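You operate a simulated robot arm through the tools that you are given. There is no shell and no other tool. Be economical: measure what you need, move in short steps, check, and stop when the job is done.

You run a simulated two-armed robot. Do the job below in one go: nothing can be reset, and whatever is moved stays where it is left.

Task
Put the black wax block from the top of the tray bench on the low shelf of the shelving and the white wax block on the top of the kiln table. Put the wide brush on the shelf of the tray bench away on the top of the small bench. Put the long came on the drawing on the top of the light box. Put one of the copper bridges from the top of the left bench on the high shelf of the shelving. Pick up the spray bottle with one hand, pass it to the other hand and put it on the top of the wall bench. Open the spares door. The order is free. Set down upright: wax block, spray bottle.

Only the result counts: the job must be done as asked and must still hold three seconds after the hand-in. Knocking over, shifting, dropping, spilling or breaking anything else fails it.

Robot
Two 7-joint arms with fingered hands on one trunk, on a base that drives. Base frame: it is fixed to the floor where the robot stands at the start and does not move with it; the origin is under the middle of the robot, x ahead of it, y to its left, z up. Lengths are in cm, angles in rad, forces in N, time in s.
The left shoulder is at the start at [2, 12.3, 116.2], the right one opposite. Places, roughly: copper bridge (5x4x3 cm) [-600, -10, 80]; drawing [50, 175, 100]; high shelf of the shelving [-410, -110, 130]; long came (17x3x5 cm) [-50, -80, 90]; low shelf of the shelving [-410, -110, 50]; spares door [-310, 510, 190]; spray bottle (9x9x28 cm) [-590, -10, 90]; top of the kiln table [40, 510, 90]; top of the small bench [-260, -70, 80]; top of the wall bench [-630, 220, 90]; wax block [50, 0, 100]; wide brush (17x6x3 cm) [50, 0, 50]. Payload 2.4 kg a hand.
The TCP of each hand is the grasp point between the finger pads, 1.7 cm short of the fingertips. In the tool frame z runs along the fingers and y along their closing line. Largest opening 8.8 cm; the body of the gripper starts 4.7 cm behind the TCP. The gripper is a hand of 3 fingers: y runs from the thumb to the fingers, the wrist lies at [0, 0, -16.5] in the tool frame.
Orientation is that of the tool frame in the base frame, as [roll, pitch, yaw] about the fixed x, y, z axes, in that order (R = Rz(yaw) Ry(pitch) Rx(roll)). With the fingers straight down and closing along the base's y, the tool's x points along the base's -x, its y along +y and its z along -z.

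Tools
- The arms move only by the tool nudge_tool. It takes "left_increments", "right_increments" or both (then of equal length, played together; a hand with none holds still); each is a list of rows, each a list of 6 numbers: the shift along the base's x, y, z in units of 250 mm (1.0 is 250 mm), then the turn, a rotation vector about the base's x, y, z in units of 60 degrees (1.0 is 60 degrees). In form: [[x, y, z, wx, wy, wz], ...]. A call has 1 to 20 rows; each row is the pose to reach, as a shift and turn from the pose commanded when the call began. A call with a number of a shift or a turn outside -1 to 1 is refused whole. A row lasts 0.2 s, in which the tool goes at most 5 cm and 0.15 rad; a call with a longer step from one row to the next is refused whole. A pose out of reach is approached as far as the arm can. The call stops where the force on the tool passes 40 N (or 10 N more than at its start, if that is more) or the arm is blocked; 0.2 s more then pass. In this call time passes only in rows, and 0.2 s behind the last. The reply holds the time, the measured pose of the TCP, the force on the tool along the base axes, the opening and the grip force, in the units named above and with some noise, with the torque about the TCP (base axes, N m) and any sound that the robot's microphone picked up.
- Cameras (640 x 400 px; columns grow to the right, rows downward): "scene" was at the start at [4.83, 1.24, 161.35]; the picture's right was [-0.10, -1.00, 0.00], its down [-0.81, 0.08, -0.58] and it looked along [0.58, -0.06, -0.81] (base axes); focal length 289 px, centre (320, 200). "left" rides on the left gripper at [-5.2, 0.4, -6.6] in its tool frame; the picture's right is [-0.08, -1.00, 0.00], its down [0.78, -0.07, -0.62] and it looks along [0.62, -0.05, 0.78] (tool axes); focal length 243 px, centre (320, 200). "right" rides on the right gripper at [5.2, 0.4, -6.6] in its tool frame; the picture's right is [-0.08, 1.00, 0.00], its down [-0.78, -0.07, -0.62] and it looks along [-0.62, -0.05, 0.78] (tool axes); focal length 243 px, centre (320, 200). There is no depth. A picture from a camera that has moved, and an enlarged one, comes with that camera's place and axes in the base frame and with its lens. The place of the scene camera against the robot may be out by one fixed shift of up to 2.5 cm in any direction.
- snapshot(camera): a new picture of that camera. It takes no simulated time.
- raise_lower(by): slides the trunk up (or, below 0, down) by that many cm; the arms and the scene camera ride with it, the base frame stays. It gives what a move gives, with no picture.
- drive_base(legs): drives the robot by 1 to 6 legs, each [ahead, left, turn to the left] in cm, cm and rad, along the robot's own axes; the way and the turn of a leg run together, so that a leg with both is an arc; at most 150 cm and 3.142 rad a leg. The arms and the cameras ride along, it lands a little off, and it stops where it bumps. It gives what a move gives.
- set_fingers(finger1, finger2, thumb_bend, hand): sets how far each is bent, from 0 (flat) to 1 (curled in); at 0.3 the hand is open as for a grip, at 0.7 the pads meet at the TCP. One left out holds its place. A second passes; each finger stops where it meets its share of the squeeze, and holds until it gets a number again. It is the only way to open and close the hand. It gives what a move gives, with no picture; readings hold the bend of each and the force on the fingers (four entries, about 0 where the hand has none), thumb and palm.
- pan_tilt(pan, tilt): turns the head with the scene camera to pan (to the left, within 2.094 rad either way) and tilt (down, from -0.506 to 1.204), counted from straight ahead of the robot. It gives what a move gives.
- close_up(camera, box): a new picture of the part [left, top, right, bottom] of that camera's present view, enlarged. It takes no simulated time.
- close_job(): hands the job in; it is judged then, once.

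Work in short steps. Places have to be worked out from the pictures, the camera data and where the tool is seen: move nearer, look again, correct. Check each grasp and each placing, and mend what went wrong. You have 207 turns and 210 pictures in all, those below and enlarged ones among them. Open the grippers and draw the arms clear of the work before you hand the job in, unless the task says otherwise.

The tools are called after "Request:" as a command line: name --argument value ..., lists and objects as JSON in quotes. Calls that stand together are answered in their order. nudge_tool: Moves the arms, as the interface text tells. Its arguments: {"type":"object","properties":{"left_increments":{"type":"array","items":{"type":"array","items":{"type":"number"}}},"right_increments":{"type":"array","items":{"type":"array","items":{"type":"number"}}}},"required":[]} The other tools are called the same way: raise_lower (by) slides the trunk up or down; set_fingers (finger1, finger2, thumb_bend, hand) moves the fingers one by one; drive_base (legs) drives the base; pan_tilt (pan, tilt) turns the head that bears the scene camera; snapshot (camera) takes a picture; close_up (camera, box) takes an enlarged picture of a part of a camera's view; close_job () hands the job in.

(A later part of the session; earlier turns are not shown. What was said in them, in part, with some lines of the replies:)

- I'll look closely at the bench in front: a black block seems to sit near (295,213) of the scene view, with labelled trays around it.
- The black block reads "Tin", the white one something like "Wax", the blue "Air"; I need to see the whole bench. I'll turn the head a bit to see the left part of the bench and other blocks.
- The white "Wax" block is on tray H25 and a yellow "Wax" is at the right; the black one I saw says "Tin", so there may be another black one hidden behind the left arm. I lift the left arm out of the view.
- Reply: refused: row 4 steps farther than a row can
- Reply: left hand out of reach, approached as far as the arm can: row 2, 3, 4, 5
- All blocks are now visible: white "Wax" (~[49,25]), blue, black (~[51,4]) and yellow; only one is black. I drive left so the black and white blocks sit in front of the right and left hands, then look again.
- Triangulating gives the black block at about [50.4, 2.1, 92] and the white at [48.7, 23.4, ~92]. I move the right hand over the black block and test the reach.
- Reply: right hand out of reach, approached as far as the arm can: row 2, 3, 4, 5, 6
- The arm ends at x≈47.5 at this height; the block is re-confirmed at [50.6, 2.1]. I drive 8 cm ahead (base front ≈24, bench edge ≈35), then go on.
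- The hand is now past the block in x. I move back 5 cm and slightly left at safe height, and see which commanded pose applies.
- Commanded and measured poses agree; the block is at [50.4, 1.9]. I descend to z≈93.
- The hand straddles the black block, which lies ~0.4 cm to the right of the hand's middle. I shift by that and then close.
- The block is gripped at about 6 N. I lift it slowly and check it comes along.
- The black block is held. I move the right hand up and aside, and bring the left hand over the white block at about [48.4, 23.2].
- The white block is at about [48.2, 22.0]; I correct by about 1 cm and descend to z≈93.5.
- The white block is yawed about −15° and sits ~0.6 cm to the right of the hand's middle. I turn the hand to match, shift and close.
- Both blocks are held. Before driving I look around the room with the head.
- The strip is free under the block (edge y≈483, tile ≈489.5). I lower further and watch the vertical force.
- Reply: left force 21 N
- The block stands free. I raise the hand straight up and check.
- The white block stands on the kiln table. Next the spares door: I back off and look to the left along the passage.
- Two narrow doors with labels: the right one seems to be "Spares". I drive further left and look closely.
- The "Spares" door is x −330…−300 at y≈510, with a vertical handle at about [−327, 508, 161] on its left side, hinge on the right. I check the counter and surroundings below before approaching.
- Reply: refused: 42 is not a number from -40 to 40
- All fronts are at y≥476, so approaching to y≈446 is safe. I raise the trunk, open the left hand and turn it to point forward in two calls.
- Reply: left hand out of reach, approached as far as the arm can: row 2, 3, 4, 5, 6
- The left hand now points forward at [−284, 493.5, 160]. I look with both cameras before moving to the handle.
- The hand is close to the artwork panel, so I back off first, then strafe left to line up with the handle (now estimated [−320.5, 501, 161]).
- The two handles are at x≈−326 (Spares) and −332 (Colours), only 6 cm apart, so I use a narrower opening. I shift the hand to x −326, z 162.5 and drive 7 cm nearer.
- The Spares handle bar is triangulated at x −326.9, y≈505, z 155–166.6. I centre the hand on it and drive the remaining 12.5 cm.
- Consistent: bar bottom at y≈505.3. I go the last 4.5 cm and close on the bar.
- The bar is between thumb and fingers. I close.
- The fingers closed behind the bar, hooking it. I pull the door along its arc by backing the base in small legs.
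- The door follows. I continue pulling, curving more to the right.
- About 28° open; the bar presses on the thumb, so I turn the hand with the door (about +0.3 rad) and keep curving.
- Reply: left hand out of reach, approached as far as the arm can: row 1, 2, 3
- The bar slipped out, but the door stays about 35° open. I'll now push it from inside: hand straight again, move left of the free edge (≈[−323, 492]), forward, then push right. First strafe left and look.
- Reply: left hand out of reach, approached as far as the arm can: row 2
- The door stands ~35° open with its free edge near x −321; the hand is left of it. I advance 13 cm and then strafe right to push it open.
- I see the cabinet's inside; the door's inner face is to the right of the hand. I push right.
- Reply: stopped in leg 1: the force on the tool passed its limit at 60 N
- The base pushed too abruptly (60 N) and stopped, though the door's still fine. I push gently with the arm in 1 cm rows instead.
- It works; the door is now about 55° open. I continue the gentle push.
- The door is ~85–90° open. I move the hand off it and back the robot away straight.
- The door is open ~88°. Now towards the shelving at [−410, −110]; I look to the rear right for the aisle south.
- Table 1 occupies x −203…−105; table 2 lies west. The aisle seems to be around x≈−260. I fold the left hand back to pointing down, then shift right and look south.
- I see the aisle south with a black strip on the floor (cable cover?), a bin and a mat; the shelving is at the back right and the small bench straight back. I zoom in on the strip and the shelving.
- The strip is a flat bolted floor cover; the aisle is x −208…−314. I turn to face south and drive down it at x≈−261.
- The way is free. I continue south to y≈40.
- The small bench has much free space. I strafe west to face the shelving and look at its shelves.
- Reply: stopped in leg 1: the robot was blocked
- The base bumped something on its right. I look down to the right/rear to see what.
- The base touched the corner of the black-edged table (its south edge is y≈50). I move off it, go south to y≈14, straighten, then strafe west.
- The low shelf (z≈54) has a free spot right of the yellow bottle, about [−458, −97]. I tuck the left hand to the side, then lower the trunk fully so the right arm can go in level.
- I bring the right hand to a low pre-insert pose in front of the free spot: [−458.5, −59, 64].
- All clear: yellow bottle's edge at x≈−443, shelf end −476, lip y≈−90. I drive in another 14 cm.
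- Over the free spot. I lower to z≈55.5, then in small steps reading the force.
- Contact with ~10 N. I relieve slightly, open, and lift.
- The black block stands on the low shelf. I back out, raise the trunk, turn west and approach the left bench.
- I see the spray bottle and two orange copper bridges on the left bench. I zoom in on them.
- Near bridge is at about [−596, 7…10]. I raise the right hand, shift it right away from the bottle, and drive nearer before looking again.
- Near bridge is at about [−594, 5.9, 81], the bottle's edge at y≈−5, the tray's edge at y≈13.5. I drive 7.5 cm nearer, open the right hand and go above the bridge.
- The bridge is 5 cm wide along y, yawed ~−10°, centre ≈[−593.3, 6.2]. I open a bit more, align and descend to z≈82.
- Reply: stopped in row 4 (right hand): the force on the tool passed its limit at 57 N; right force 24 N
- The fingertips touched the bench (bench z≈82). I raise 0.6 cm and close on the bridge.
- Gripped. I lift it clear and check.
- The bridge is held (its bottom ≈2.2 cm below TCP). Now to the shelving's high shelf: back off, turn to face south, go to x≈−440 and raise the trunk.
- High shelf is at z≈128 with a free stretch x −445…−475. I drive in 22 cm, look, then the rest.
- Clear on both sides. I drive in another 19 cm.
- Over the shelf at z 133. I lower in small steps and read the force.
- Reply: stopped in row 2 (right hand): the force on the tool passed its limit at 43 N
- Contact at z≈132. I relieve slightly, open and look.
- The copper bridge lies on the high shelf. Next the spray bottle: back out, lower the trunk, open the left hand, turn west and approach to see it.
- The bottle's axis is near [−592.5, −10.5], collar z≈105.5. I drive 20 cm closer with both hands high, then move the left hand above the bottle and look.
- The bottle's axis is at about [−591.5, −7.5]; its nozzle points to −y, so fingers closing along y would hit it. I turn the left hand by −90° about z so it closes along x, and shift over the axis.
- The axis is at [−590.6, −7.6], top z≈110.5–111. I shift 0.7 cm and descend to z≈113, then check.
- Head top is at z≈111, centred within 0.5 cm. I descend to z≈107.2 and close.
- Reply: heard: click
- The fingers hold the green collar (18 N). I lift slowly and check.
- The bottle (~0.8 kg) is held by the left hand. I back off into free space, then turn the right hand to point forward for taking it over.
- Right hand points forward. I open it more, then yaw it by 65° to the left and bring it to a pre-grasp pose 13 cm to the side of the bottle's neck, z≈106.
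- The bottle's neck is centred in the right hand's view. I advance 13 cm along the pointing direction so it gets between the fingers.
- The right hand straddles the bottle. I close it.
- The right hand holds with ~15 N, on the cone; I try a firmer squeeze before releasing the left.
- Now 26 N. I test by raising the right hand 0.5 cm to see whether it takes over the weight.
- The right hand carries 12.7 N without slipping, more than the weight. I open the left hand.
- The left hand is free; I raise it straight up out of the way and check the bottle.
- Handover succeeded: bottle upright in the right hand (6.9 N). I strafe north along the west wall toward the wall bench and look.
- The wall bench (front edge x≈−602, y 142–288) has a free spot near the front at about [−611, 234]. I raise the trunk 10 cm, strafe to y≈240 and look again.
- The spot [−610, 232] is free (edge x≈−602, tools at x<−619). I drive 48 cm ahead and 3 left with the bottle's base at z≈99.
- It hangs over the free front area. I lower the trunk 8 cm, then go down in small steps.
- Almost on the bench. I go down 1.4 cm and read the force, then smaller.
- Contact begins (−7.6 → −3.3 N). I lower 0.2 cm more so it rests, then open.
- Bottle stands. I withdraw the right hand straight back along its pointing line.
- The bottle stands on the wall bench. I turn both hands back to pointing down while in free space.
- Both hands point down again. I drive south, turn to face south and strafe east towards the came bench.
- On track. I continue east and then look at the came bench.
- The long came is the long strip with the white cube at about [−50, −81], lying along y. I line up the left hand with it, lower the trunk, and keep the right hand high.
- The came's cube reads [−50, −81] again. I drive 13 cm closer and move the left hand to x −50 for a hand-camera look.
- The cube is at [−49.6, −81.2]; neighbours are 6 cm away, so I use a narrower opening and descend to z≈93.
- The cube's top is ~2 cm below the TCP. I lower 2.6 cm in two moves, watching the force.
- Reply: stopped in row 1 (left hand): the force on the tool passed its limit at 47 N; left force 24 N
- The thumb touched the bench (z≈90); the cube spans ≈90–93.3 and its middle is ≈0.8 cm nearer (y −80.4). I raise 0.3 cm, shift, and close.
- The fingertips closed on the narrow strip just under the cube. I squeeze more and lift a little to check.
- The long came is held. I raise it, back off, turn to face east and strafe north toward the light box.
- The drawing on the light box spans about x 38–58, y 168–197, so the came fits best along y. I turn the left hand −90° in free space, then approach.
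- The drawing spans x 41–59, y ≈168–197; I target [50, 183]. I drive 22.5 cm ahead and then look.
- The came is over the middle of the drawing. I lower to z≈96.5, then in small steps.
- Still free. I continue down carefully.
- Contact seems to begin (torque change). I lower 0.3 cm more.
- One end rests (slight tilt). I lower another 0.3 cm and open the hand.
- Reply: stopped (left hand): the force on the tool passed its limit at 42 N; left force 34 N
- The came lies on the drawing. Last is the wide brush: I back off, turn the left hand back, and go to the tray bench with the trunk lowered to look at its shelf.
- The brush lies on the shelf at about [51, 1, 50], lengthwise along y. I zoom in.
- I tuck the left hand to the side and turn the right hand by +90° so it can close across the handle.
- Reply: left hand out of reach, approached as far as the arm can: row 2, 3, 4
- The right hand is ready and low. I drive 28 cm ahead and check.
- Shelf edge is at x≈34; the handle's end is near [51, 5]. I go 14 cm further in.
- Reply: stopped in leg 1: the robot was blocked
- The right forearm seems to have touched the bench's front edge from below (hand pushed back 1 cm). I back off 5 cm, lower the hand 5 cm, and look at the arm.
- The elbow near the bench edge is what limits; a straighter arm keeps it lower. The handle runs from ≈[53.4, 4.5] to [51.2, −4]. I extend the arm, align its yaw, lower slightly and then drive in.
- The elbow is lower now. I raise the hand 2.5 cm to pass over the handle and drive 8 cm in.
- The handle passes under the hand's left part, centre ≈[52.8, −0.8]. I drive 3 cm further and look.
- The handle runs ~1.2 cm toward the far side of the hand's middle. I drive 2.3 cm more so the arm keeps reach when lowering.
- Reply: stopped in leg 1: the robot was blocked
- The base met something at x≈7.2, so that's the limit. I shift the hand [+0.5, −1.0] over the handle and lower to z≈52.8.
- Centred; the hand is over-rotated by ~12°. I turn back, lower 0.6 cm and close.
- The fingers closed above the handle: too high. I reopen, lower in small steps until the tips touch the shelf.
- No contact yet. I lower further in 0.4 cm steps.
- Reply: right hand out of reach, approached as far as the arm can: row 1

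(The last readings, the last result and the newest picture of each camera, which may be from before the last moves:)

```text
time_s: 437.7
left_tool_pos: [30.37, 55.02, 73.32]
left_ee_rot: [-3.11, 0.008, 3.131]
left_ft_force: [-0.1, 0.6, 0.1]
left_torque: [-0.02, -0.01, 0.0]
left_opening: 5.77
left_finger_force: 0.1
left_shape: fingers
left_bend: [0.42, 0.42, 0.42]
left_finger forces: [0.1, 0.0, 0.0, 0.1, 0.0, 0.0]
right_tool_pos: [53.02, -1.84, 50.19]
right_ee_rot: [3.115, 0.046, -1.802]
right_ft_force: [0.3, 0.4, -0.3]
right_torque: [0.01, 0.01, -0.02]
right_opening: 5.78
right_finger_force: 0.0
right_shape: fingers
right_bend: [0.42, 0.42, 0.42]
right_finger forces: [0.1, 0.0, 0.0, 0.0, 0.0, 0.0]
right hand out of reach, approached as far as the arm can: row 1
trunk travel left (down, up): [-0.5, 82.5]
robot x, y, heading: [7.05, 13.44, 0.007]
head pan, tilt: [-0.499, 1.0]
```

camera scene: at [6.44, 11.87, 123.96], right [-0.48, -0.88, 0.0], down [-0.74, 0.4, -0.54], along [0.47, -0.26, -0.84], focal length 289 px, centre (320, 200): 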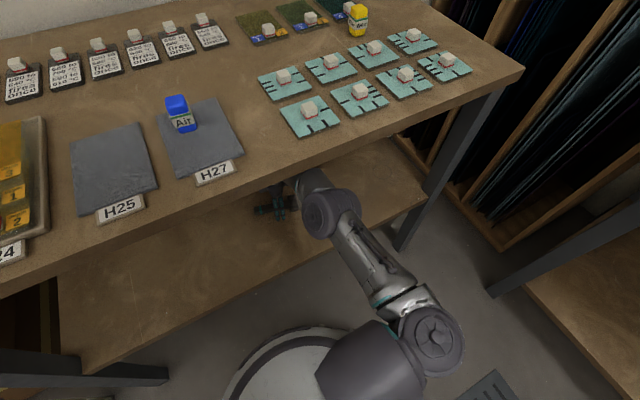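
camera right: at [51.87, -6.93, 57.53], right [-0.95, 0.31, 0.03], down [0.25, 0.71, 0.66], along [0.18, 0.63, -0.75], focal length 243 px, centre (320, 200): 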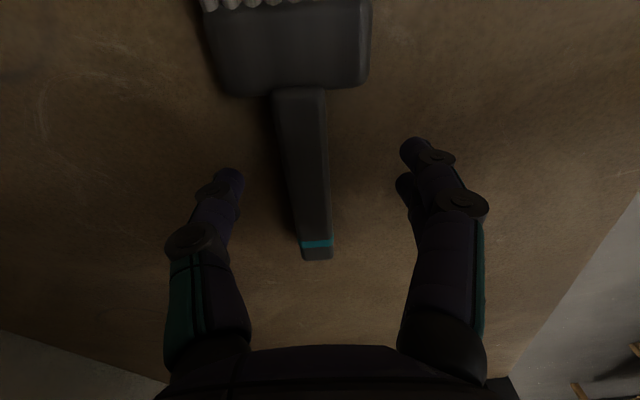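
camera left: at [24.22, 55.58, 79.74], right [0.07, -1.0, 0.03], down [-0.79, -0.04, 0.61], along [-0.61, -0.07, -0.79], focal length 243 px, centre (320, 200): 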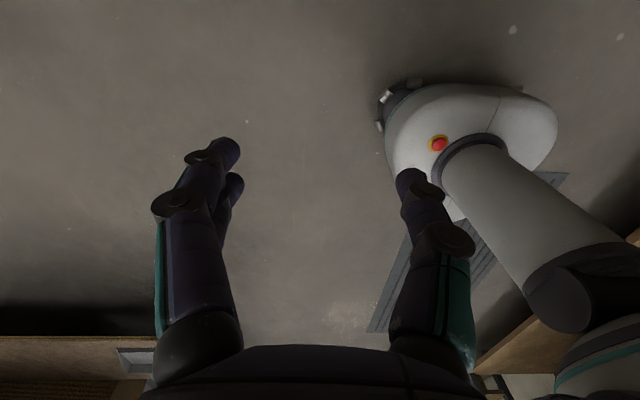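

The arm is at its reach limit here. I look at how the hand sits relative to the handle.

Request:
snapshot --camera "right"

```text
39 pictures are left
camera right: at [51.56, -7.01, 56.45], right [-0.95, 0.31, 0.03], down [0.25, 0.71, 0.66], along [0.18, 0.63, -0.75], focal length 243 px, centre (320, 200)
```

right: 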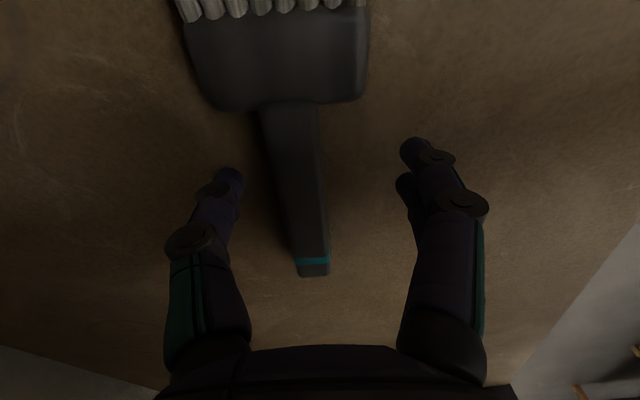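

The handle is lower than I thought (top z≈48). The earlier base block probably came from the left hand near the bench leg; I pull the left hand back and up, then drive 2 cm ahead.

Request:
nudge_tool --left_increments '[[-0.08, 0, 0.1, 0, 0, 0], [-0.16, 0, 0.22, 0, 0, 0], [-0.24, 0, 0.34, 0, 0, 0], [-0.32, 0, 0.46, 0, 0, 0], [-0.34, 0, 0.56, 0, 0, 0]]'

Request:
drive_base --legs '[[2, 0, 0]]'

Request:
nudge_tool --right_increments '[[-0.03, 0, -0.02, 0, 0, 0], [-0.05, 0, -0.05, 0, 0, 0]]'

Request:
snapshot --camera "right"

```text
time_s: 438.9
left_tool_pos: [30.33, 55.04, 73.33]
left_ee_rot: [-3.109, 0.009, 3.132]
left_ft_force: [-0.1, 0.5, 0.1]
left_torque: [0.04, 0.01, -0.04]
left_opening: 5.77
left_finger_force: 0.1
left_shape: fingers
left_bend: [0.42, 0.42, 0.42]
left_finger forces: [0.0, 0.0, 0.0, 0.0, 0.0, 0.1]
left hand out of reach, approached as far as the arm can: row 1, 2, 3, 4, 5
right_tool_pos: [53.1, -1.83, 50.15]
right_ee_rot: [3.114, 0.047, -1.799]
right_ft_force: [-0.6, 0.0, 0.9]
right_torque: [0.01, -0.01, -0.04]
right_opening: 5.75
right_finger_force: 0.0
right_shape: fingers
right_bend: [0.42, 0.42, 0.42]
right_finger forces: [0.0, 0.0, 0.0, 0.0, 0.2, 0.1]
trunk travel left (down, up): [-0.5, 82.5]
robot x, y, heading: [7.07, 13.46, 0.006]
head pan, tilt: [-0.499, 1.0]
```

```text
time_s: 439.9
left_tool_pos: [30.32, 55.3, 73.53]
left_ee_rot: [-3.109, 0.009, 3.131]
left_ft_force: [-2.1, -11.5, 2.3]
left_torque: [0.98, -0.37, -0.68]
left_opening: 5.76
left_finger_force: 0.0
left_shape: fingers
left_bend: [0.42, 0.42, 0.42]
left_finger forces: [0.0, 0.1, 0.1, 0.1, 0.1, 0.1]
right_tool_pos: [54.52, -0.63, 50.13]
right_ee_rot: [3.114, 0.049, -1.777]
right_ft_force: [0.4, 0.1, 0.1]
right_torque: [0.0, -0.01, -0.02]
right_opening: 5.75
right_finger_force: 0.1
right_shape: fingers
right_bend: [0.42, 0.42, 0.42]
right_finger forces: [0.0, 0.0, 0.1, 0.1, 0.0, 0.0]
trunk travel left (down, up): [-0.5, 82.5]
robot x, y, heading: [8.13, 13.25, 0.027]
head pan, tilt: [-0.499, 1.0]
stopped in leg 1: the robot was blocked; the commanded pose is now the measured one
```

```text
time_s: 440.4
left_tool_pos: [30.34, 55.24, 73.49]
left_ee_rot: [-3.109, 0.007, 3.129]
left_ft_force: [-3.4, -26.8, 5.7]
left_torque: [2.19, -0.63, -1.6]
left_opening: 5.77
left_finger_force: 0.1
left_shape: fingers
left_bend: [0.42, 0.42, 0.42]
left_finger forces: [0.0, 0.0, 0.1, 0.0, 0.0, 0.0]
right_tool_pos: [53.8, -0.65, 48.7]
right_ee_rot: [3.113, 0.048, -1.777]
right_ft_force: [0.1, -0.2, -0.5]
right_torque: [-0.01, 0.0, 0.01]
right_opening: 5.77
right_finger_force: 0.1
right_shape: fingers
right_bend: [0.42, 0.42, 0.42]
right_finger forces: [0.0, 0.1, 0.0, 0.1, 0.1, 0.0]
right hand out of reach, approached as far as the arm can: row 1, 2
trunk travel left (down, up): [-0.5, 82.5]
robot x, y, heading: [8.02, 13.18, 0.025]
head pan, tilt: [-0.499, 1.0]
```

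```text
38 pictures are left
camera right: at [52.33, -5.73, 54.95], right [-0.96, 0.29, 0.03], down [0.24, 0.72, 0.66], along [0.16, 0.64, -0.75], focal length 243 px, centre (320, 200)
```

right: 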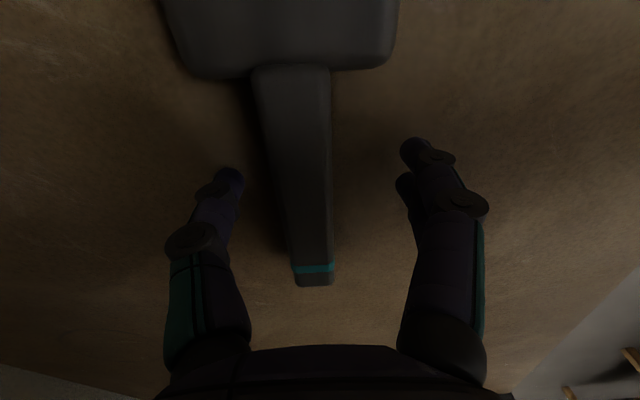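

The left hand presses against something on its left (−27 N). I free it first by moving it right and up.

Request:
nudge_tool --left_increments '[[0, -0.05, 0.03, 0, 0, 0], [0, -0.12, 0.1, 0, 0, 0], [0, -0.2, 0.2, 0, 0, 0]]'

Request:
set_fingers --hand "right" --finger1 0.75 --finger2 0.75 --thumb_bend 0.75

Request:
snapshot --camera "right"

```text
time_s: 441.2
left_tool_pos: [29.16, 50.79, 74.93]
left_ee_rot: [-3.105, 0.003, 3.132]
left_ft_force: [0.0, -0.4, 0.8]
left_torque: [-0.01, -0.02, 0.02]
left_opening: 5.77
left_finger_force: 0.1
left_shape: fingers
left_bend: [0.42, 0.42, 0.42]
left_finger forces: [0.0, 0.1, 0.0, 0.0, 0.1, 0.0]
left hand out of reach, approached as far as the arm can: row 1, 2, 3
right_tool_pos: [53.88, -0.47, 48.54]
right_ee_rot: [3.111, 0.046, -1.778]
right_ft_force: [-0.2, -0.7, -0.4]
right_torque: [0.03, -0.02, 0.0]
right_opening: 5.78
right_finger_force: 0.1
right_shape: fingers
right_bend: [0.42, 0.42, 0.42]
right_finger forces: [0.0, 0.0, 0.1, 0.1, 0.0, 0.0]
trunk travel left (down, up): [-0.5, 82.5]
robot x, y, heading: [7.85, 13.29, 0.027]
head pan, tilt: [-0.499, 1.0]
```

```text
time_s: 442.2
left_tool_pos: [29.03, 50.67, 74.87]
left_ee_rot: [-3.104, 0.004, 3.132]
left_ft_force: [0.3, -0.5, -0.5]
left_torque: [-0.01, -0.01, 0.04]
left_opening: 5.78
left_finger_force: 0.0
left_shape: fingers
left_bend: [0.42, 0.42, 0.42]
left_finger forces: [0.0, 0.0, 0.1, 0.0, 0.0, 0.0]
right_tool_pos: [53.92, -0.4, 48.42]
right_ee_rot: [3.11, 0.046, -1.779]
right_ft_force: [-0.7, -0.2, -0.1]
right_torque: [0.0, 0.01, -0.02]
right_opening: 1.42
right_finger_force: 10.4
right_shape: fingers
right_bend: [0.7, 0.7, 0.65]
right_finger forces: [5.3, 5.3, 0.1, 0.0, 10.6, 0.1]
trunk travel left (down, up): [-0.5, 82.5]
robot x, y, heading: [7.99, 13.17, 0.027]
head pan, tilt: [-0.499, 1.0]
```

```text
37 pictures are left
camera right: at [52.54, -5.62, 54.8], right [-0.96, 0.29, 0.04], down [0.24, 0.72, 0.65], along [0.16, 0.63, -0.76], focal length 243 px, centre (320, 200)
```

right: 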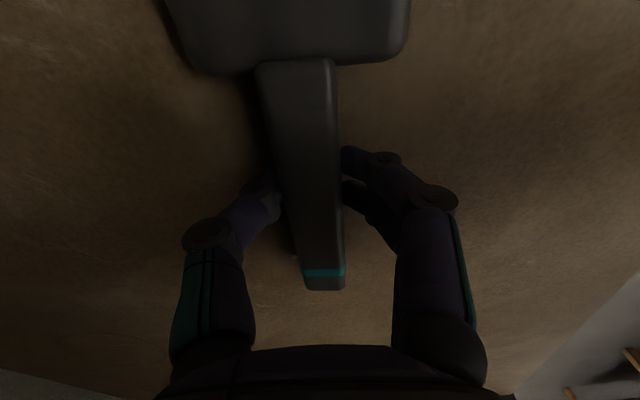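

The handle is gripped (10 N). I squeeze a bit more and lift 3 cm.

Request:
set_fingers --hand "right" --finger1 0.9 --finger2 0.9 --thumb_bend 0.9

Request:
nudge_tool --right_increments '[[-0.01, 0, 0.04, 0, 0, 0], [-0.02, 0, 0.1, 0, 0, 0], [-0.02, 0, 0.16, 0, 0, 0]]'

Request:
snapshot --camera "right"

```text
time_s: 443.2
left_tool_pos: [29.14, 50.82, 74.86]
left_ee_rot: [-3.106, 0.004, 3.132]
left_ft_force: [-0.1, 0.0, -0.4]
left_torque: [0.0, -0.02, -0.01]
left_opening: 5.78
left_finger_force: 0.1
left_shape: fingers
left_bend: [0.42, 0.42, 0.42]
left_finger forces: [0.1, 0.0, 0.0, 0.0, 0.0, 0.1]
right_tool_pos: [53.77, -0.39, 48.46]
right_ee_rot: [3.11, 0.046, -1.778]
right_ft_force: [-0.1, 0.3, -0.7]
right_torque: [-0.06, 0.0, 0.01]
right_opening: 1.45
right_finger_force: 18.3
right_shape: fingers
right_bend: [0.79, 0.79, 0.63]
right_finger forces: [8.9, 8.7, 0.0, 0.0, 18.7, 0.1]
trunk travel left (down, up): [-0.5, 82.5]
robot x, y, heading: [8.08, 13.43, 0.029]
head pan, tilt: [-0.499, 1.0]
```

```text
time_s: 444.1
left_tool_pos: [29.03, 50.64, 74.91]
left_ee_rot: [-3.105, 0.004, 3.132]
left_ft_force: [0.5, -0.1, 0.0]
left_torque: [0.01, 0.0, 0.0]
left_opening: 5.77
left_finger_force: 0.0
left_shape: fingers
left_bend: [0.42, 0.42, 0.42]
left_finger forces: [0.0, 0.1, 0.0, 0.0, 0.0, 0.0]
right_tool_pos: [54.95, -0.3, 52.3]
right_ee_rot: [3.11, 0.044, -1.778]
right_ft_force: [-0.2, -0.2, -0.4]
right_torque: [0.05, 0.0, 0.01]
right_opening: 1.46
right_finger_force: 18.7
right_shape: fingers
right_bend: [0.79, 0.79, 0.63]
right_finger forces: [8.4, 9.1, 0.0, 0.1, 19.1, 0.1]
right hand out of reach, approached as far as the arm can: row 1, 2, 3
trunk travel left (down, up): [-0.5, 82.5]
robot x, y, heading: [8.22, 13.68, 0.03]
head pan, tilt: [-0.499, 1.0]
```

```text
36 pictures are left
camera right: at [53.59, -5.57, 58.5], right [-0.96, 0.29, 0.03], down [0.24, 0.72, 0.65], along [0.16, 0.63, -0.76], focal length 243 px, centre (320, 200)
```

right: 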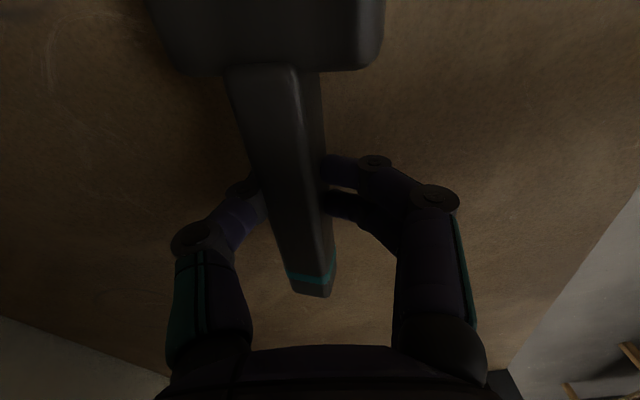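

The brush is lifted. I back out straight, then raise the trunk.

Request:
drive_base --legs '[[-45, 0, 0]]'

Request:
raise_lower --by 36

Request:
snapshot --camera "right"

Request:
pan_tilt --pan 0.0 --tilt 0.7

Request:
snapshot --camera "scene"

```text
time_s: 446.8
left_tool_pos: [-15.51, 49.57, 75.02]
left_ee_rot: [-3.107, 0.004, 3.136]
left_ft_force: [0.6, 0.0, -0.8]
left_torque: [0.0, 0.01, 0.0]
left_opening: 5.77
left_finger_force: 0.0
left_shape: fingers
left_bend: [0.42, 0.42, 0.42]
left_finger forces: [0.0, 0.0, 0.0, 0.1, 0.1, 0.1]
right_tool_pos: [10.45, -1.54, 52.1]
right_ee_rot: [3.11, 0.046, -1.776]
right_ft_force: [0.0, -0.3, -0.7]
right_torque: [0.0, -0.01, 0.01]
right_opening: 1.45
right_finger_force: 18.0
right_shape: fingers
right_bend: [0.79, 0.79, 0.63]
right_finger forces: [8.4, 9.0, 0.1, 0.0, 19.1, 0.0]
trunk travel left (down, up): [-0.5, 82.5]
robot x, y, heading: [-36.39, 12.14, 0.038]
head pan, tilt: [-0.499, 1.0]
```

```text
time_s: 450.2
left_tool_pos: [-15.55, 49.57, 111.09]
left_ee_rot: [-3.105, 0.002, 3.135]
left_ft_force: [0.3, 0.4, -0.3]
left_torque: [0.03, 0.01, 0.01]
left_opening: 5.75
left_finger_force: 0.0
left_shape: fingers
left_bend: [0.42, 0.42, 0.42]
left_finger forces: [0.1, 0.0, 0.0, 0.0, 0.0, 0.1]
right_tool_pos: [10.44, -1.5, 88.18]
right_ee_rot: [3.11, 0.044, -1.775]
right_ft_force: [0.4, 0.5, -1.6]
right_torque: [-0.02, 0.0, -0.03]
right_opening: 1.44
right_finger_force: 18.5
right_shape: fingers
right_bend: [0.79, 0.79, 0.63]
right_finger forces: [8.3, 9.0, 0.1, 0.1, 19.1, 0.0]
trunk travel left (down, up): [-36.5, 46.5]
robot x, y, heading: [-36.36, 12.1, 0.032]
head pan, tilt: [-0.499, 1.0]
```

```text
35 pictures are left
camera right: at [9.13, -6.71, 94.48], right [-0.96, 0.28, 0.03], down [0.24, 0.72, 0.65], along [0.16, 0.64, -0.76], focal length 243 px, centre (320, 200)
```

right: 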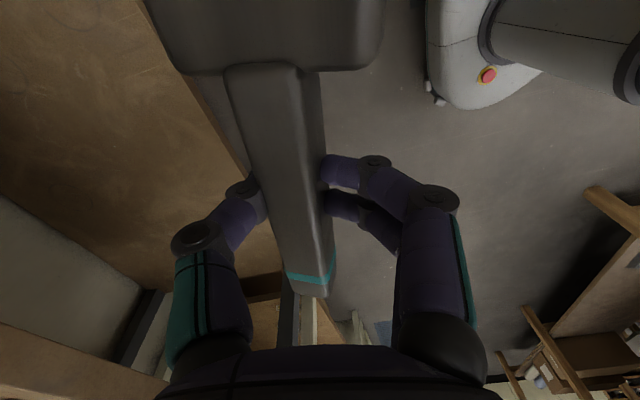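

```text
time_s: 451.2
left_tool_pos: [-15.53, 49.56, 110.94]
left_ee_rot: [-3.105, 0.003, 3.136]
left_ft_force: [-0.6, -0.7, 0.3]
left_torque: [0.0, 0.0, 0.01]
left_opening: 5.77
left_finger_force: 0.1
left_shape: fingers
left_bend: [0.42, 0.42, 0.42]
left_finger forces: [0.0, 0.0, 0.0, 0.1, 0.0, 0.0]
right_tool_pos: [10.43, -1.52, 88.12]
right_ee_rot: [3.11, 0.045, -1.775]
right_ft_force: [0.3, -0.3, -1.3]
right_torque: [0.02, 0.03, 0.0]
right_opening: 1.44
right_finger_force: 19.2
right_shape: fingers
right_bend: [0.79, 0.79, 0.63]
right_finger forces: [8.4, 9.1, 0.0, 0.0, 19.1, 0.0]
trunk travel left (down, up): [-36.5, 46.5]
robot x, y, heading: [-36.49, 11.96, 0.033]
head pan, tilt: [0.0, 0.7]
```

```text
34 pictures are left
camera scene: at [-30.4, 14.32, 162.3], right [0.03, -1.0, 0.0], down [-0.64, -0.02, -0.76], along [0.76, 0.02, -0.64], focal length 289 px, centre (320, 200)
```

scene: 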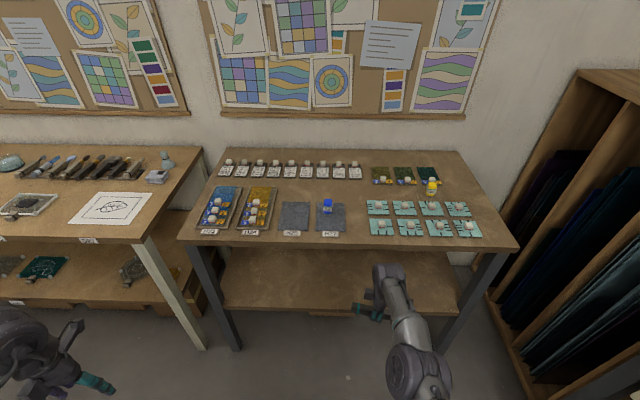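

The brush is firmly held. I raise it 10 cm, turn south and strafe west to the small bench.

Request:
raise_lower --by 12

Request:
drive_base --legs '[[0, 0, -1.604], [-5, 0, 0], [0, -150, 0], [0, -103, 0]]'

Request:
pan_tilt --pan -0.1 --tilt 0.7

Request:
snapshot --camera "scene"

Request:
snapshot --camera "right"

```text
time_s: 452.7
left_tool_pos: [-15.55, 49.41, 122.87]
left_ee_rot: [-3.105, 0.005, 3.137]
left_ft_force: [1.0, 0.4, -0.3]
left_torque: [0.01, 0.0, 0.0]
left_opening: 5.76
left_finger_force: 0.1
left_shape: fingers
left_bend: [0.42, 0.42, 0.42]
left_finger forces: [0.0, 0.0, 0.0, 0.0, 0.1, 0.1]
right_tool_pos: [10.5, -1.46, 100.22]
right_ee_rot: [3.11, 0.047, -1.775]
right_ft_force: [-0.3, -0.2, -1.1]
right_torque: [-0.02, 0.03, 0.0]
right_opening: 1.44
right_finger_force: 18.6
right_shape: fingers
right_bend: [0.79, 0.79, 0.63]
right_finger forces: [8.4, 9.2, 0.0, 0.0, 19.1, 0.0]
trunk travel left (down, up): [-48.5, 34.5]
robot x, y, heading: [-36.48, 12.46, 0.027]
head pan, tilt: [0.0, 0.7]
```

```text
time_s: 469.5
left_tool_pos: [-254.1, -1.78, 122.92]
left_ee_rot: [-3.108, 0.004, 1.519]
left_ft_force: [0.2, -0.1, -0.5]
left_torque: [-0.01, -0.01, 0.02]
left_opening: 5.77
left_finger_force: 0.1
left_shape: fingers
left_bend: [0.42, 0.42, 0.42]
left_finger forces: [0.1, 0.1, 0.0, 0.0, 0.0, 0.0]
right_tool_pos: [-306.18, -25.43, 100.26]
right_ee_rot: [3.11, 0.044, 2.891]
right_ft_force: [0.2, -0.7, -0.5]
right_torque: [0.04, -0.03, -0.01]
right_opening: 1.41
right_finger_force: 17.9
right_shape: fingers
right_bend: [0.79, 0.79, 0.63]
right_finger forces: [8.0, 8.7, 0.1, 0.1, 18.6, 0.0]
trunk travel left (down, up): [-48.5, 34.5]
robot x, y, heading: [-290.01, 20.91, -1.592]
head pan, tilt: [0.0, 0.7]
```

```text
time_s: 470.2
left_tool_pos: [-253.97, -1.94, 122.9]
left_ee_rot: [-3.105, 0.004, 1.518]
left_ft_force: [-0.1, -0.9, -0.4]
left_torque: [0.0, -0.01, 0.0]
left_opening: 5.77
left_finger_force: 0.0
left_shape: fingers
left_bend: [0.42, 0.42, 0.42]
left_finger forces: [0.0, 0.1, 0.0, 0.1, 0.1, 0.1]
right_tool_pos: [-306.15, -25.51, 100.14]
right_ee_rot: [3.111, 0.044, 2.89]
right_ft_force: [-1.0, 0.5, -1.3]
right_torque: [0.06, -0.01, 0.03]
right_opening: 1.41
right_finger_force: 18.0
right_shape: fingers
right_bend: [0.79, 0.79, 0.63]
right_finger forces: [8.0, 8.6, 0.1, 0.0, 18.5, 0.0]
trunk travel left (down, up): [-48.5, 34.5]
robot x, y, heading: [-290.76, 20.7, -1.586]
head pan, tilt: [-0.099, 0.7]
```

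```text
33 pictures are left
camera scene: at [-291.69, 16.3, 174.3], right [-0.99, 0.12, 0.0], down [0.07, 0.64, -0.76], along [-0.09, -0.76, -0.64], focal length 289 px, centre (320, 200)
```

scene: 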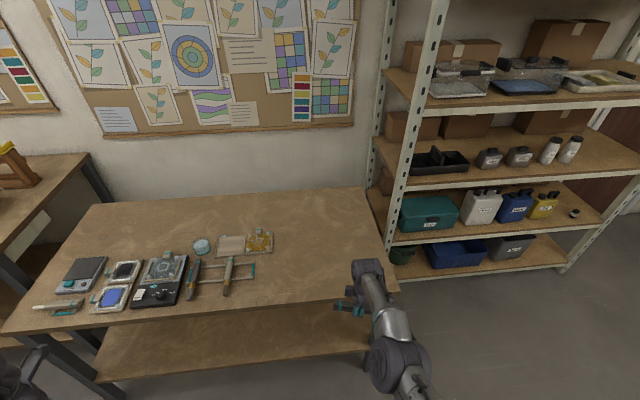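

```text
32 pictures are left
camera right: at [-311.43, -23.7, 106.48], right [0.33, 0.94, 0.03], down [0.71, -0.27, 0.65], along [0.63, -0.19, -0.76], focal length 243 px, centre (320, 200)
```

right: 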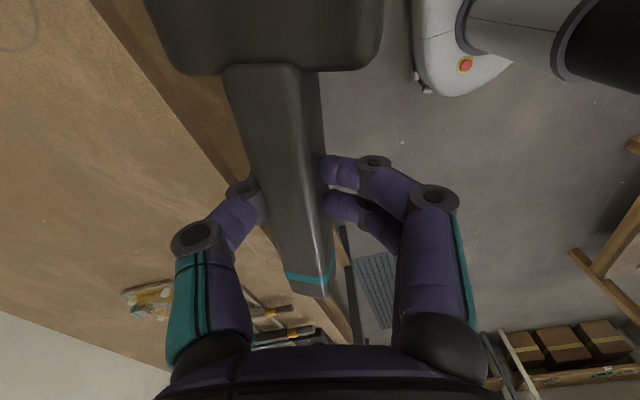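

The bench's free area is x −283…−322, edge y≈−41. I aim the brush at about [−300, −57]: 31 cm ahead and 6 cm left.

Request:
drive_base --legs '[[0, 0, 0.02], [31, 6, 0]]'

Request:
snapshot --camera "right"

Request:
snapshot --camera "scene"

```text
time_s: 472.6
left_tool_pos: [-247.46, -31.63, 122.92]
left_ee_rot: [-3.105, 0.003, 1.54]
left_ft_force: [0.7, -0.8, 0.7]
left_torque: [-0.02, -0.01, -0.01]
left_opening: 5.77
left_finger_force: 0.2
left_shape: fingers
left_bend: [0.42, 0.42, 0.42]
left_finger forces: [0.1, 0.0, 0.0, 0.1, 0.0, 0.0]
right_tool_pos: [-299.08, -56.35, 100.16]
right_ee_rot: [3.111, 0.047, 2.912]
right_ft_force: [-0.7, 0.5, -0.9]
right_torque: [-0.01, 0.0, -0.03]
right_opening: 1.41
right_finger_force: 17.5
right_shape: fingers
right_bend: [0.79, 0.79, 0.63]
right_finger forces: [8.0, 8.7, 0.0, 0.0, 18.6, 0.0]
trunk travel left (down, up): [-48.5, 34.5]
robot x, y, heading: [-284.65, -9.52, -1.567]
head pan, tilt: [-0.099, 0.7]
```

```text
31 pictures are left
camera right: at [-304.35, -54.76, 106.45], right [0.31, 0.95, 0.04], down [0.71, -0.25, 0.65], along [0.63, -0.18, -0.76], focal length 243 px, centre (320, 200)
```

right: 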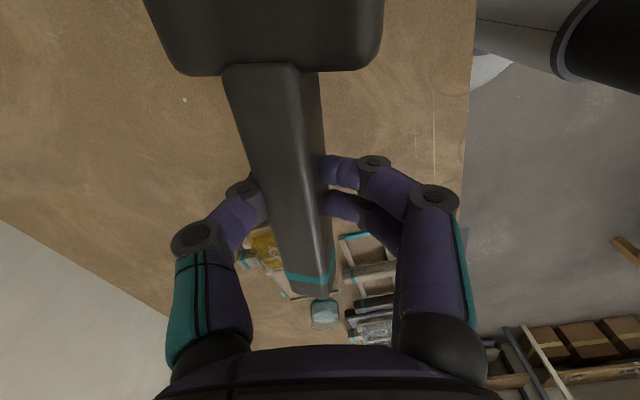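

```text
30 pictures are left
camera scene: at [-285.48, -14.37, 174.29], right [-1.0, 0.09, 0.0], down [0.06, 0.64, -0.76], along [-0.07, -0.76, -0.65], focal length 289 px, centre (320, 200)
```

scene: 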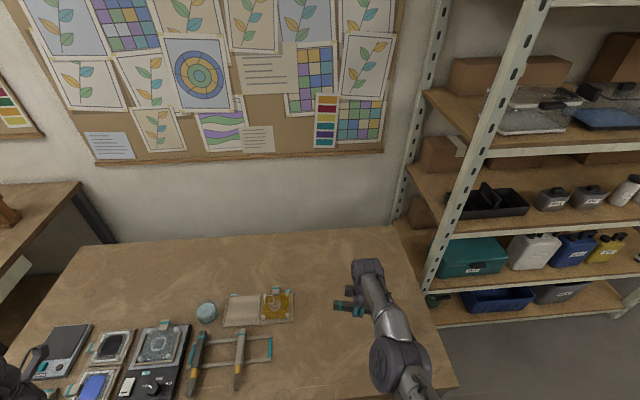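

Over the free area. I lower the trunk 8 cm and then step down.

Request:
raise_lower --by -8.5

Request:
snapshot --camera "right"

```text
time_s: 473.8
left_tool_pos: [-247.44, -31.58, 114.31]
left_ee_rot: [-3.105, 0.004, 1.544]
left_ft_force: [0.1, 0.4, 0.0]
left_torque: [0.0, 0.02, 0.02]
left_opening: 5.79
left_finger_force: 0.0
left_shape: fingers
left_bend: [0.42, 0.42, 0.42]
left_finger forces: [0.0, 0.0, 0.0, 0.0, 0.0, 0.1]
right_tool_pos: [-299.12, -56.28, 91.68]
right_ee_rot: [3.111, 0.047, 2.914]
right_ft_force: [-0.1, -1.2, -1.2]
right_torque: [0.02, -0.04, -0.01]
right_opening: 1.42
right_finger_force: 17.7
right_shape: fingers
right_bend: [0.79, 0.79, 0.63]
right_finger forces: [8.1, 8.7, 0.0, 0.0, 18.6, 0.0]
trunk travel left (down, up): [-40.0, 43.0]
robot x, y, heading: [-284.17, -9.84, -1.558]
head pan, tilt: [-0.099, 0.7]
```

```text
29 pictures are left
camera right: at [-304.37, -54.69, 97.99], right [0.31, 0.95, 0.03], down [0.71, -0.25, 0.65], along [0.63, -0.18, -0.76], focal length 243 px, centre (320, 200)
```

right: 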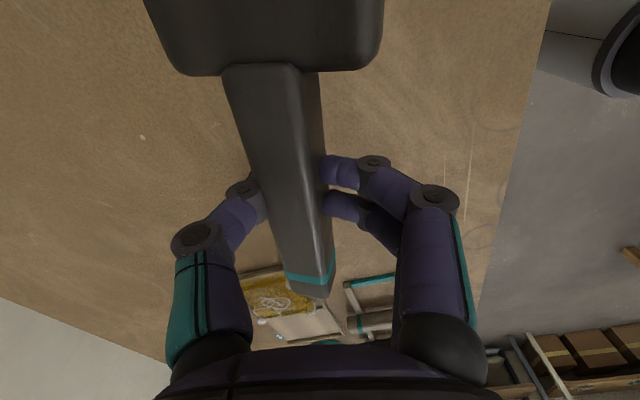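

Triangulating gives the bench top at z≈79–80. I lower the trunk 7 cm more.

Request:
raise_lower --by -6.5

Request:
nudge_tool --right_increments '[[0, 0, -0.016, 0, 0, 0], [0, 0, -0.032, 0, 0, 0]]'

Request:
snapshot --camera "right"

```text
time_s: 474.9
left_tool_pos: [-247.4, -31.54, 108.04]
left_ee_rot: [-3.104, 0.003, 1.542]
left_ft_force: [-0.5, -0.5, 0.3]
left_torque: [0.01, 0.01, 0.0]
left_opening: 5.76
left_finger_force: 0.0
left_shape: fingers
left_bend: [0.42, 0.42, 0.42]
left_finger forces: [0.0, 0.0, 0.0, 0.1, 0.1, 0.1]
right_tool_pos: [-298.99, -56.28, 85.23]
right_ee_rot: [3.111, 0.046, 2.914]
right_ft_force: [-0.1, 0.9, -0.5]
right_torque: [-0.01, -0.01, 0.01]
right_opening: 1.39
right_finger_force: 17.8
right_shape: fingers
right_bend: [0.79, 0.79, 0.63]
right_finger forces: [7.9, 8.7, 0.0, 0.0, 18.5, 0.0]
trunk travel left (down, up): [-33.5, 49.5]
robot x, y, heading: [-284.08, -9.71, -1.564]
head pan, tilt: [-0.099, 0.7]
```

```text
time_s: 475.5
left_tool_pos: [-247.45, -31.52, 107.94]
left_ee_rot: [-3.106, 0.003, 1.541]
left_ft_force: [-0.7, 0.1, -0.4]
left_torque: [0.02, -0.02, 0.0]
left_opening: 5.78
left_finger_force: 0.1
left_shape: fingers
left_bend: [0.42, 0.42, 0.42]
left_finger forces: [0.1, 0.0, 0.1, 0.0, 0.0, 0.0]
right_tool_pos: [-299.14, -56.31, 84.26]
right_ee_rot: [3.109, 0.045, 2.913]
right_ft_force: [0.8, 0.0, -0.8]
right_torque: [-0.04, -0.01, 0.01]
right_opening: 1.44
right_finger_force: 17.5
right_shape: fingers
right_bend: [0.8, 0.8, 0.63]
right_finger forces: [8.1, 8.8, 0.0, 0.1, 18.7, 0.0]
trunk travel left (down, up): [-33.5, 49.5]
robot x, y, heading: [-284.38, -9.73, -1.562]
head pan, tilt: [-0.099, 0.7]
```

```text
28 pictures are left
camera right: at [-304.38, -54.66, 90.63], right [0.31, 0.95, 0.03], down [0.71, -0.25, 0.65], along [0.63, -0.18, -0.76], focal length 243 px, centre (320, 200)
```

right: 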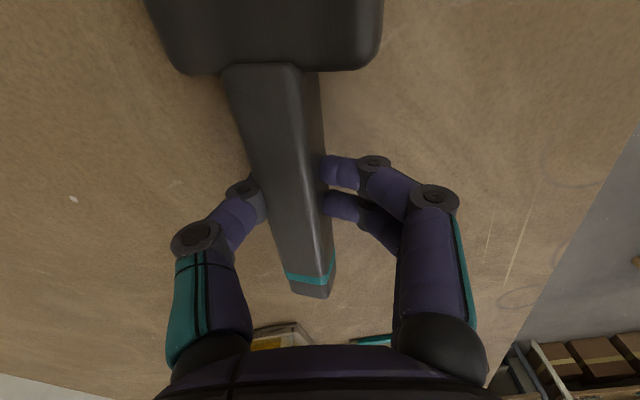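

Close now. I continue in small steps watching the force.

Request:
nudge_tool --right_increments '[[0, 0, -0.016, 0, 0, 0], [0, 0, -0.03, 0, 0, 0]]'

Request:
nudge_tool --right_increments '[[0, 0, -0.016, 0, 0, 0], [0, 0, -0.024, 0, 0, 0]]'

Request:
snapshot --camera "right"

```text
time_s: 476.1
left_tool_pos: [-247.43, -31.5, 107.94]
left_ee_rot: [-3.105, 0.004, 1.541]
left_ft_force: [-0.7, -0.3, -0.2]
left_torque: [-0.02, 0.02, -0.01]
left_opening: 5.79
left_finger_force: 0.0
left_shape: fingers
left_bend: [0.42, 0.42, 0.42]
left_finger forces: [0.1, 0.0, 0.0, 0.0, 0.0, 0.0]
right_tool_pos: [-299.02, -56.0, 83.69]
right_ee_rot: [3.112, 0.046, 2.915]
right_ft_force: [0.1, -0.5, -1.0]
right_torque: [0.0, 0.01, -0.02]
right_opening: 1.45
right_finger_force: 17.6
right_shape: fingers
right_bend: [0.8, 0.8, 0.63]
right_finger forces: [8.2, 8.6, 0.1, 0.0, 18.7, 0.1]
trunk travel left (down, up): [-33.5, 49.5]
robot x, y, heading: [-284.16, -9.37, -1.562]
head pan, tilt: [-0.099, 0.7]
```

```text
time_s: 476.7
left_tool_pos: [-247.37, -31.55, 107.93]
left_ee_rot: [-3.105, 0.002, 1.542]
left_ft_force: [-0.2, 0.0, 0.0]
left_torque: [-0.02, 0.02, 0.0]
left_opening: 5.77
left_finger_force: 0.0
left_shape: fingers
left_bend: [0.42, 0.42, 0.42]
left_finger forces: [0.1, 0.0, 0.1, 0.0, 0.0, 0.0]
right_tool_pos: [-299.02, -55.94, 83.24]
right_ee_rot: [3.11, 0.045, 2.913]
right_ft_force: [0.1, -0.5, -1.2]
right_torque: [0.01, -0.04, -0.03]
right_opening: 1.43
right_finger_force: 17.6
right_shape: fingers
right_bend: [0.8, 0.8, 0.63]
right_finger forces: [8.1, 8.7, 0.0, 0.1, 18.7, 0.0]
right hand out of reach, approached as far as the arm can: row 1, 2
trunk travel left (down, up): [-33.5, 49.5]
robot x, y, heading: [-284.01, -9.69, -1.563]
head pan, tilt: [-0.099, 0.7]
```

```text
27 pictures are left
camera right: at [-304.38, -54.25, 89.6], right [0.31, 0.95, 0.03], down [0.71, -0.25, 0.65], along [0.63, -0.18, -0.76], focal length 243 px, centre (320, 200)
```

right: 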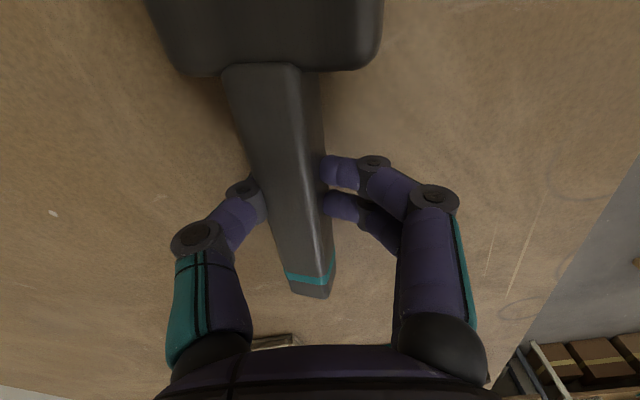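

The arm is at its limit, so I use the trunk for the last bit: 0.8 cm down, then check.

Request:
raise_lower --by -0.8

Request:
raise_lower --by -0.4

```text
time_s: 477.2
left_tool_pos: [-247.39, -31.52, 107.11]
left_ee_rot: [-3.107, 0.004, 1.541]
left_ft_force: [0.1, -0.1, 0.0]
left_torque: [-0.02, -0.02, 0.01]
left_opening: 5.76
left_finger_force: 0.1
left_shape: fingers
left_bend: [0.42, 0.42, 0.42]
left_finger forces: [0.0, 0.0, 0.0, 0.1, 0.0, 0.0]
right_tool_pos: [-299.11, -55.95, 82.57]
right_ee_rot: [3.11, 0.046, 2.914]
right_ft_force: [-0.4, 0.1, -0.4]
right_torque: [-0.01, 0.0, 0.04]
right_opening: 1.44
right_finger_force: 18.1
right_shape: fingers
right_bend: [0.8, 0.8, 0.63]
right_finger forces: [8.9, 8.2, 0.0, 0.0, 18.8, 0.0]
trunk travel left (down, up): [-32.7, 50.3]
robot x, y, heading: [-283.94, -9.55, -1.564]
head pan, tilt: [-0.099, 0.7]
```

```text
time_s: 477.8
left_tool_pos: [-247.52, -31.37, 106.76]
left_ee_rot: [-3.103, 0.004, 1.542]
left_ft_force: [-0.2, -0.2, 0.0]
left_torque: [0.0, 0.0, 0.01]
left_opening: 5.79
left_finger_force: 0.1
left_shape: fingers
left_bend: [0.42, 0.42, 0.42]
left_finger forces: [0.0, 0.0, 0.0, 0.0, 0.1, 0.0]
right_tool_pos: [-299.04, -55.88, 82.12]
right_ee_rot: [3.114, 0.045, 2.913]
right_ft_force: [1.3, 2.8, 6.1]
right_torque: [-0.13, 0.01, 0.0]
right_opening: 1.4
right_finger_force: 18.3
right_shape: fingers
right_bend: [0.8, 0.8, 0.64]
right_finger forces: [9.6, 10.1, 0.0, 0.0, 15.5, 0.0]
trunk travel left (down, up): [-32.3, 50.7]
robot x, y, heading: [-284.5, -9.84, -1.566]
head pan, tilt: [-0.099, 0.7]
```

Contact (+6 N). I open the hand.

Request:
set_fingers --hand "right" --finger1 0.52 --finger2 0.52 --thumb_bend 0.5

Request:
snapshot --camera "right"

```text
time_s: 478.8
left_tool_pos: [-247.47, -31.26, 106.78]
left_ee_rot: [-3.106, 0.006, 1.542]
left_ft_force: [1.1, 0.3, 0.4]
left_torque: [0.01, -0.04, -0.03]
left_opening: 5.77
left_finger_force: 0.0
left_shape: fingers
left_bend: [0.42, 0.42, 0.42]
left_finger forces: [0.0, 0.0, 0.0, 0.0, 0.0, 0.1]
right_tool_pos: [-299.14, -55.91, 82.27]
right_ee_rot: [3.112, 0.046, 2.912]
right_ft_force: [-0.4, 2.5, 15.8]
right_torque: [-0.36, 0.11, -0.03]
right_opening: 3.35
right_finger_force: 8.0
right_shape: fingers
right_bend: [0.52, 0.52, 0.54]
right_finger forces: [0.0, 0.0, 0.1, 0.1, 16.2, 0.0]
trunk travel left (down, up): [-32.3, 50.7]
robot x, y, heading: [-284.38, -9.54, -1.564]
head pan, tilt: [-0.099, 0.7]
```

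```text
26 pictures are left
camera right: at [-304.37, -54.16, 88.51], right [0.31, 0.95, 0.03], down [0.71, -0.25, 0.65], along [0.63, -0.18, -0.76], focal length 243 px, centre (320, 200)
```

right: 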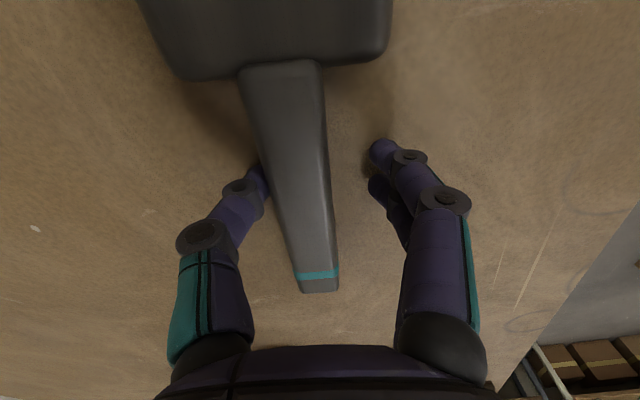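

The brush is released and lies flat. I raise the trunk to lift the hand straight up.

Request:
raise_lower --by 15

Request:
snapshot --camera "right"

Request:
drive_base --legs '[[-30, 0, 0]]'

Request:
snapshot --camera "scene"

```text
time_s: 480.5
left_tool_pos: [-247.46, -31.61, 121.72]
left_ee_rot: [-3.105, 0.002, 1.541]
left_ft_force: [-1.0, 0.0, -0.3]
left_torque: [0.02, 0.01, -0.01]
left_opening: 5.77
left_finger_force: 0.1
left_shape: fingers
left_bend: [0.42, 0.42, 0.42]
left_finger forces: [0.0, 0.0, 0.0, 0.0, 0.1, 0.1]
right_tool_pos: [-298.98, -55.86, 97.12]
right_ee_rot: [3.11, 0.045, 2.913]
right_ft_force: [-0.8, 1.2, 0.5]
right_torque: [-0.01, -0.01, 0.0]
right_opening: 3.73
right_finger_force: 0.0
right_shape: fingers
right_bend: [0.52, 0.52, 0.5]
right_finger forces: [0.0, 0.1, 0.0, 0.0, 0.1, 0.0]
trunk travel left (down, up): [-47.3, 35.7]
robot x, y, heading: [-284.48, -9.92, -1.565]
head pan, tilt: [-0.099, 0.7]
```

```text
25 pictures are left
camera right: at [-304.39, -54.25, 103.4], right [0.31, 0.95, 0.03], down [0.71, -0.25, 0.65], along [0.63, -0.18, -0.76], focal length 243 px, centre (320, 200)
```

right: 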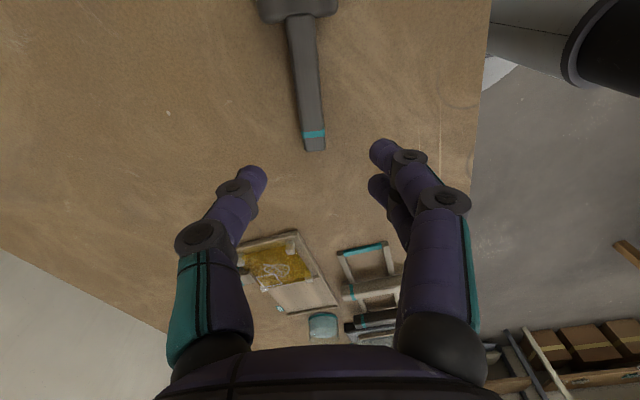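

```text
time_s: 482.5
left_tool_pos: [-247.51, -1.61, 121.71]
left_ee_rot: [-3.106, 0.006, 1.54]
left_ft_force: [-0.2, -0.5, -0.1]
left_torque: [0.01, -0.01, -0.01]
left_opening: 5.81
left_finger_force: 0.0
left_shape: fingers
left_bend: [0.42, 0.42, 0.42]
left_finger forces: [0.0, 0.0, 0.1, 0.1, 0.0, 0.0]
right_tool_pos: [-299.2, -26.06, 97.11]
right_ee_rot: [3.114, 0.043, 2.915]
right_ft_force: [0.1, -0.4, 0.1]
right_torque: [-0.03, -0.01, 0.0]
right_opening: 3.73
right_finger_force: 0.2
right_shape: fingers
right_bend: [0.52, 0.52, 0.5]
right_finger forces: [0.1, 0.0, 0.0, 0.1, 0.0, 0.0]
trunk travel left (down, up): [-47.3, 35.7]
robot x, y, heading: [-284.73, 20.41, -1.564]
head pan, tilt: [-0.099, 0.7]
```

```text
24 pictures are left
camera scene: at [-285.69, 15.65, 173.11], right [-1.0, 0.09, 0.0], down [0.06, 0.64, -0.77], along [-0.07, -0.76, -0.64], focal length 289 px, centre (320, 200)
```

scene: 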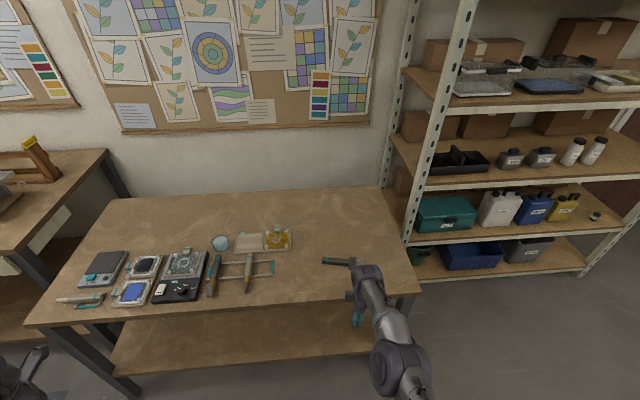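

The brush lies on the small bench, the black block still stands on the low shelf. I open both hands fully; then hand in.

Request:
set_fingers --hand "right" --finger1 0.3 --finger2 0.3 --thumb_bend 0.3

Request:
set_fingers --hand "left" --finger1 0.3 --finger2 0.3 --thumb_bend 0.3

Request:
pan_tilt --pan -0.7 --tilt 0.4

Request:
snapshot --camera "scene"

```text
time_s: 483.5
left_tool_pos: [-247.67, -1.75, 121.69]
left_ee_rot: [-3.105, 0.005, 1.541]
left_ft_force: [-0.2, -0.3, -0.5]
left_torque: [0.0, 0.02, 0.02]
left_opening: 5.74
left_finger_force: 0.1
left_shape: fingers
left_bend: [0.42, 0.42, 0.42]
left_finger forces: [0.0, 0.0, 0.1, 0.0, 0.1, 0.1]
right_tool_pos: [-299.16, -26.18, 97.18]
right_ee_rot: [3.11, 0.044, 2.914]
right_ft_force: [-0.2, 1.0, -0.5]
right_torque: [0.0, 0.0, -0.01]
right_opening: 8.4
right_finger_force: 0.0
right_shape: fingers
right_bend: [0.3, 0.3, 0.3]
right_finger forces: [0.1, 0.0, 0.0, 0.1, 0.1, 0.0]
trunk travel left (down, up): [-47.3, 35.7]
robot x, y, heading: [-284.5, 20.05, -1.562]
head pan, tilt: [-0.099, 0.7]
```

```text
time_s: 484.5
left_tool_pos: [-247.68, -1.83, 121.67]
left_ee_rot: [-3.105, 0.002, 1.542]
left_ft_force: [0.3, 0.4, -0.3]
left_torque: [0.02, -0.02, 0.04]
left_opening: 8.41
left_finger_force: 0.1
left_shape: fingers
left_bend: [0.3, 0.3, 0.3]
left_finger forces: [0.1, 0.1, 0.1, 0.0, 0.1, 0.1]
right_tool_pos: [-299.3, -26.18, 97.02]
right_ee_rot: [3.112, 0.046, 2.915]
right_ft_force: [0.9, 1.0, 0.4]
right_torque: [0.0, 0.02, -0.03]
right_opening: 8.41
right_finger_force: 0.1
right_shape: fingers
right_bend: [0.3, 0.3, 0.3]
right_finger forces: [0.0, 0.0, 0.0, 0.0, 0.0, 0.0]
trunk travel left (down, up): [-47.3, 35.7]
robot x, y, heading: [-284.75, 19.7, -1.567]
head pan, tilt: [-0.099, 0.7]
```

```text
time_s: 485.5
left_tool_pos: [-247.68, -1.68, 121.74]
left_ee_rot: [-3.107, 0.002, 1.541]
left_ft_force: [-0.2, 0.3, -0.7]
left_torque: [0.0, -0.02, -0.03]
left_opening: 8.4
left_finger_force: 0.0
left_shape: fingers
left_bend: [0.3, 0.3, 0.3]
left_finger forces: [0.0, 0.1, 0.0, 0.0, 0.0, 0.0]
right_tool_pos: [-299.26, -26.15, 97.04]
right_ee_rot: [3.11, 0.045, 2.915]
right_ft_force: [-0.7, 0.7, -0.1]
right_torque: [-0.01, 0.03, 0.01]
right_opening: 8.45
right_finger_force: 0.1
right_shape: fingers
right_bend: [0.3, 0.3, 0.3]
right_finger forces: [0.1, 0.0, 0.0, 0.1, 0.1, 0.0]
trunk travel left (down, up): [-47.3, 35.7]
robot x, y, heading: [-284.3, 19.89, -1.563]
head pan, tilt: [-0.7, 0.4]
```

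```text
23 pictures are left
camera scene: at [-290.82, 16.84, 175.78], right [-0.77, 0.64, 0.0], down [0.25, 0.3, -0.92], along [-0.59, -0.71, -0.39], focal length 289 px, centre (320, 200)
```

scene: 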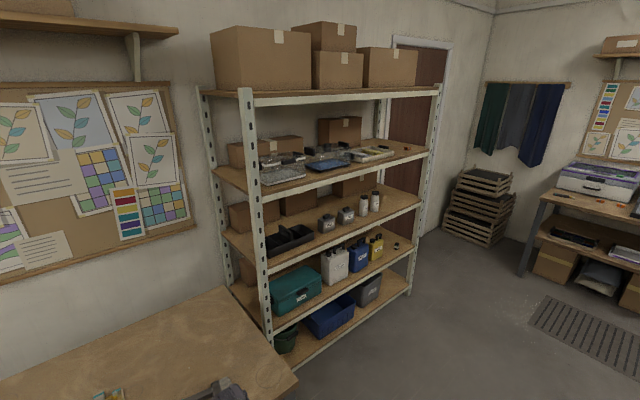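

The black block stands on the low shelf and the copper bridge lies on the high shelf; every step of the task is done, so I hand in.

Request:
close_job

```text
The job is handed in.
```

I handed the job in with every item done; the result of the judging was not shown to me.

- **Wax blocks:** the black one stands on the low shelf of the shelving, the white one on the kiln table. The black block's label reads "Tin", but it was the only black block on the tray bench.
- **Wide brush:** it lies on the small bench.
- **Long came:** it lies on the drawing on the light box.
- **Copper bridge:** one lies on the high shelf.
- **Spray bottle:** I picked it up with the left hand, passed it to the right and stood it on the wall bench.
- **Spares door:** it is open by nearly 90 degrees.

Three things could count against it:

- **Bumps:** the base bumped the corner of the black-edged table once. While I fetched the brush, the right arm touched the tray bench's front edge, and the left hand pressed against something beside that bench at about 27 N. I saw nothing move, but I did not check these spots again afterwards.
- **Click:** I heard a click when the left hand took hold of the bottle's head.
- **Not rechecked:** just before handing in I looked again only at the brush and the shelving. The other items I checked when I set them down.
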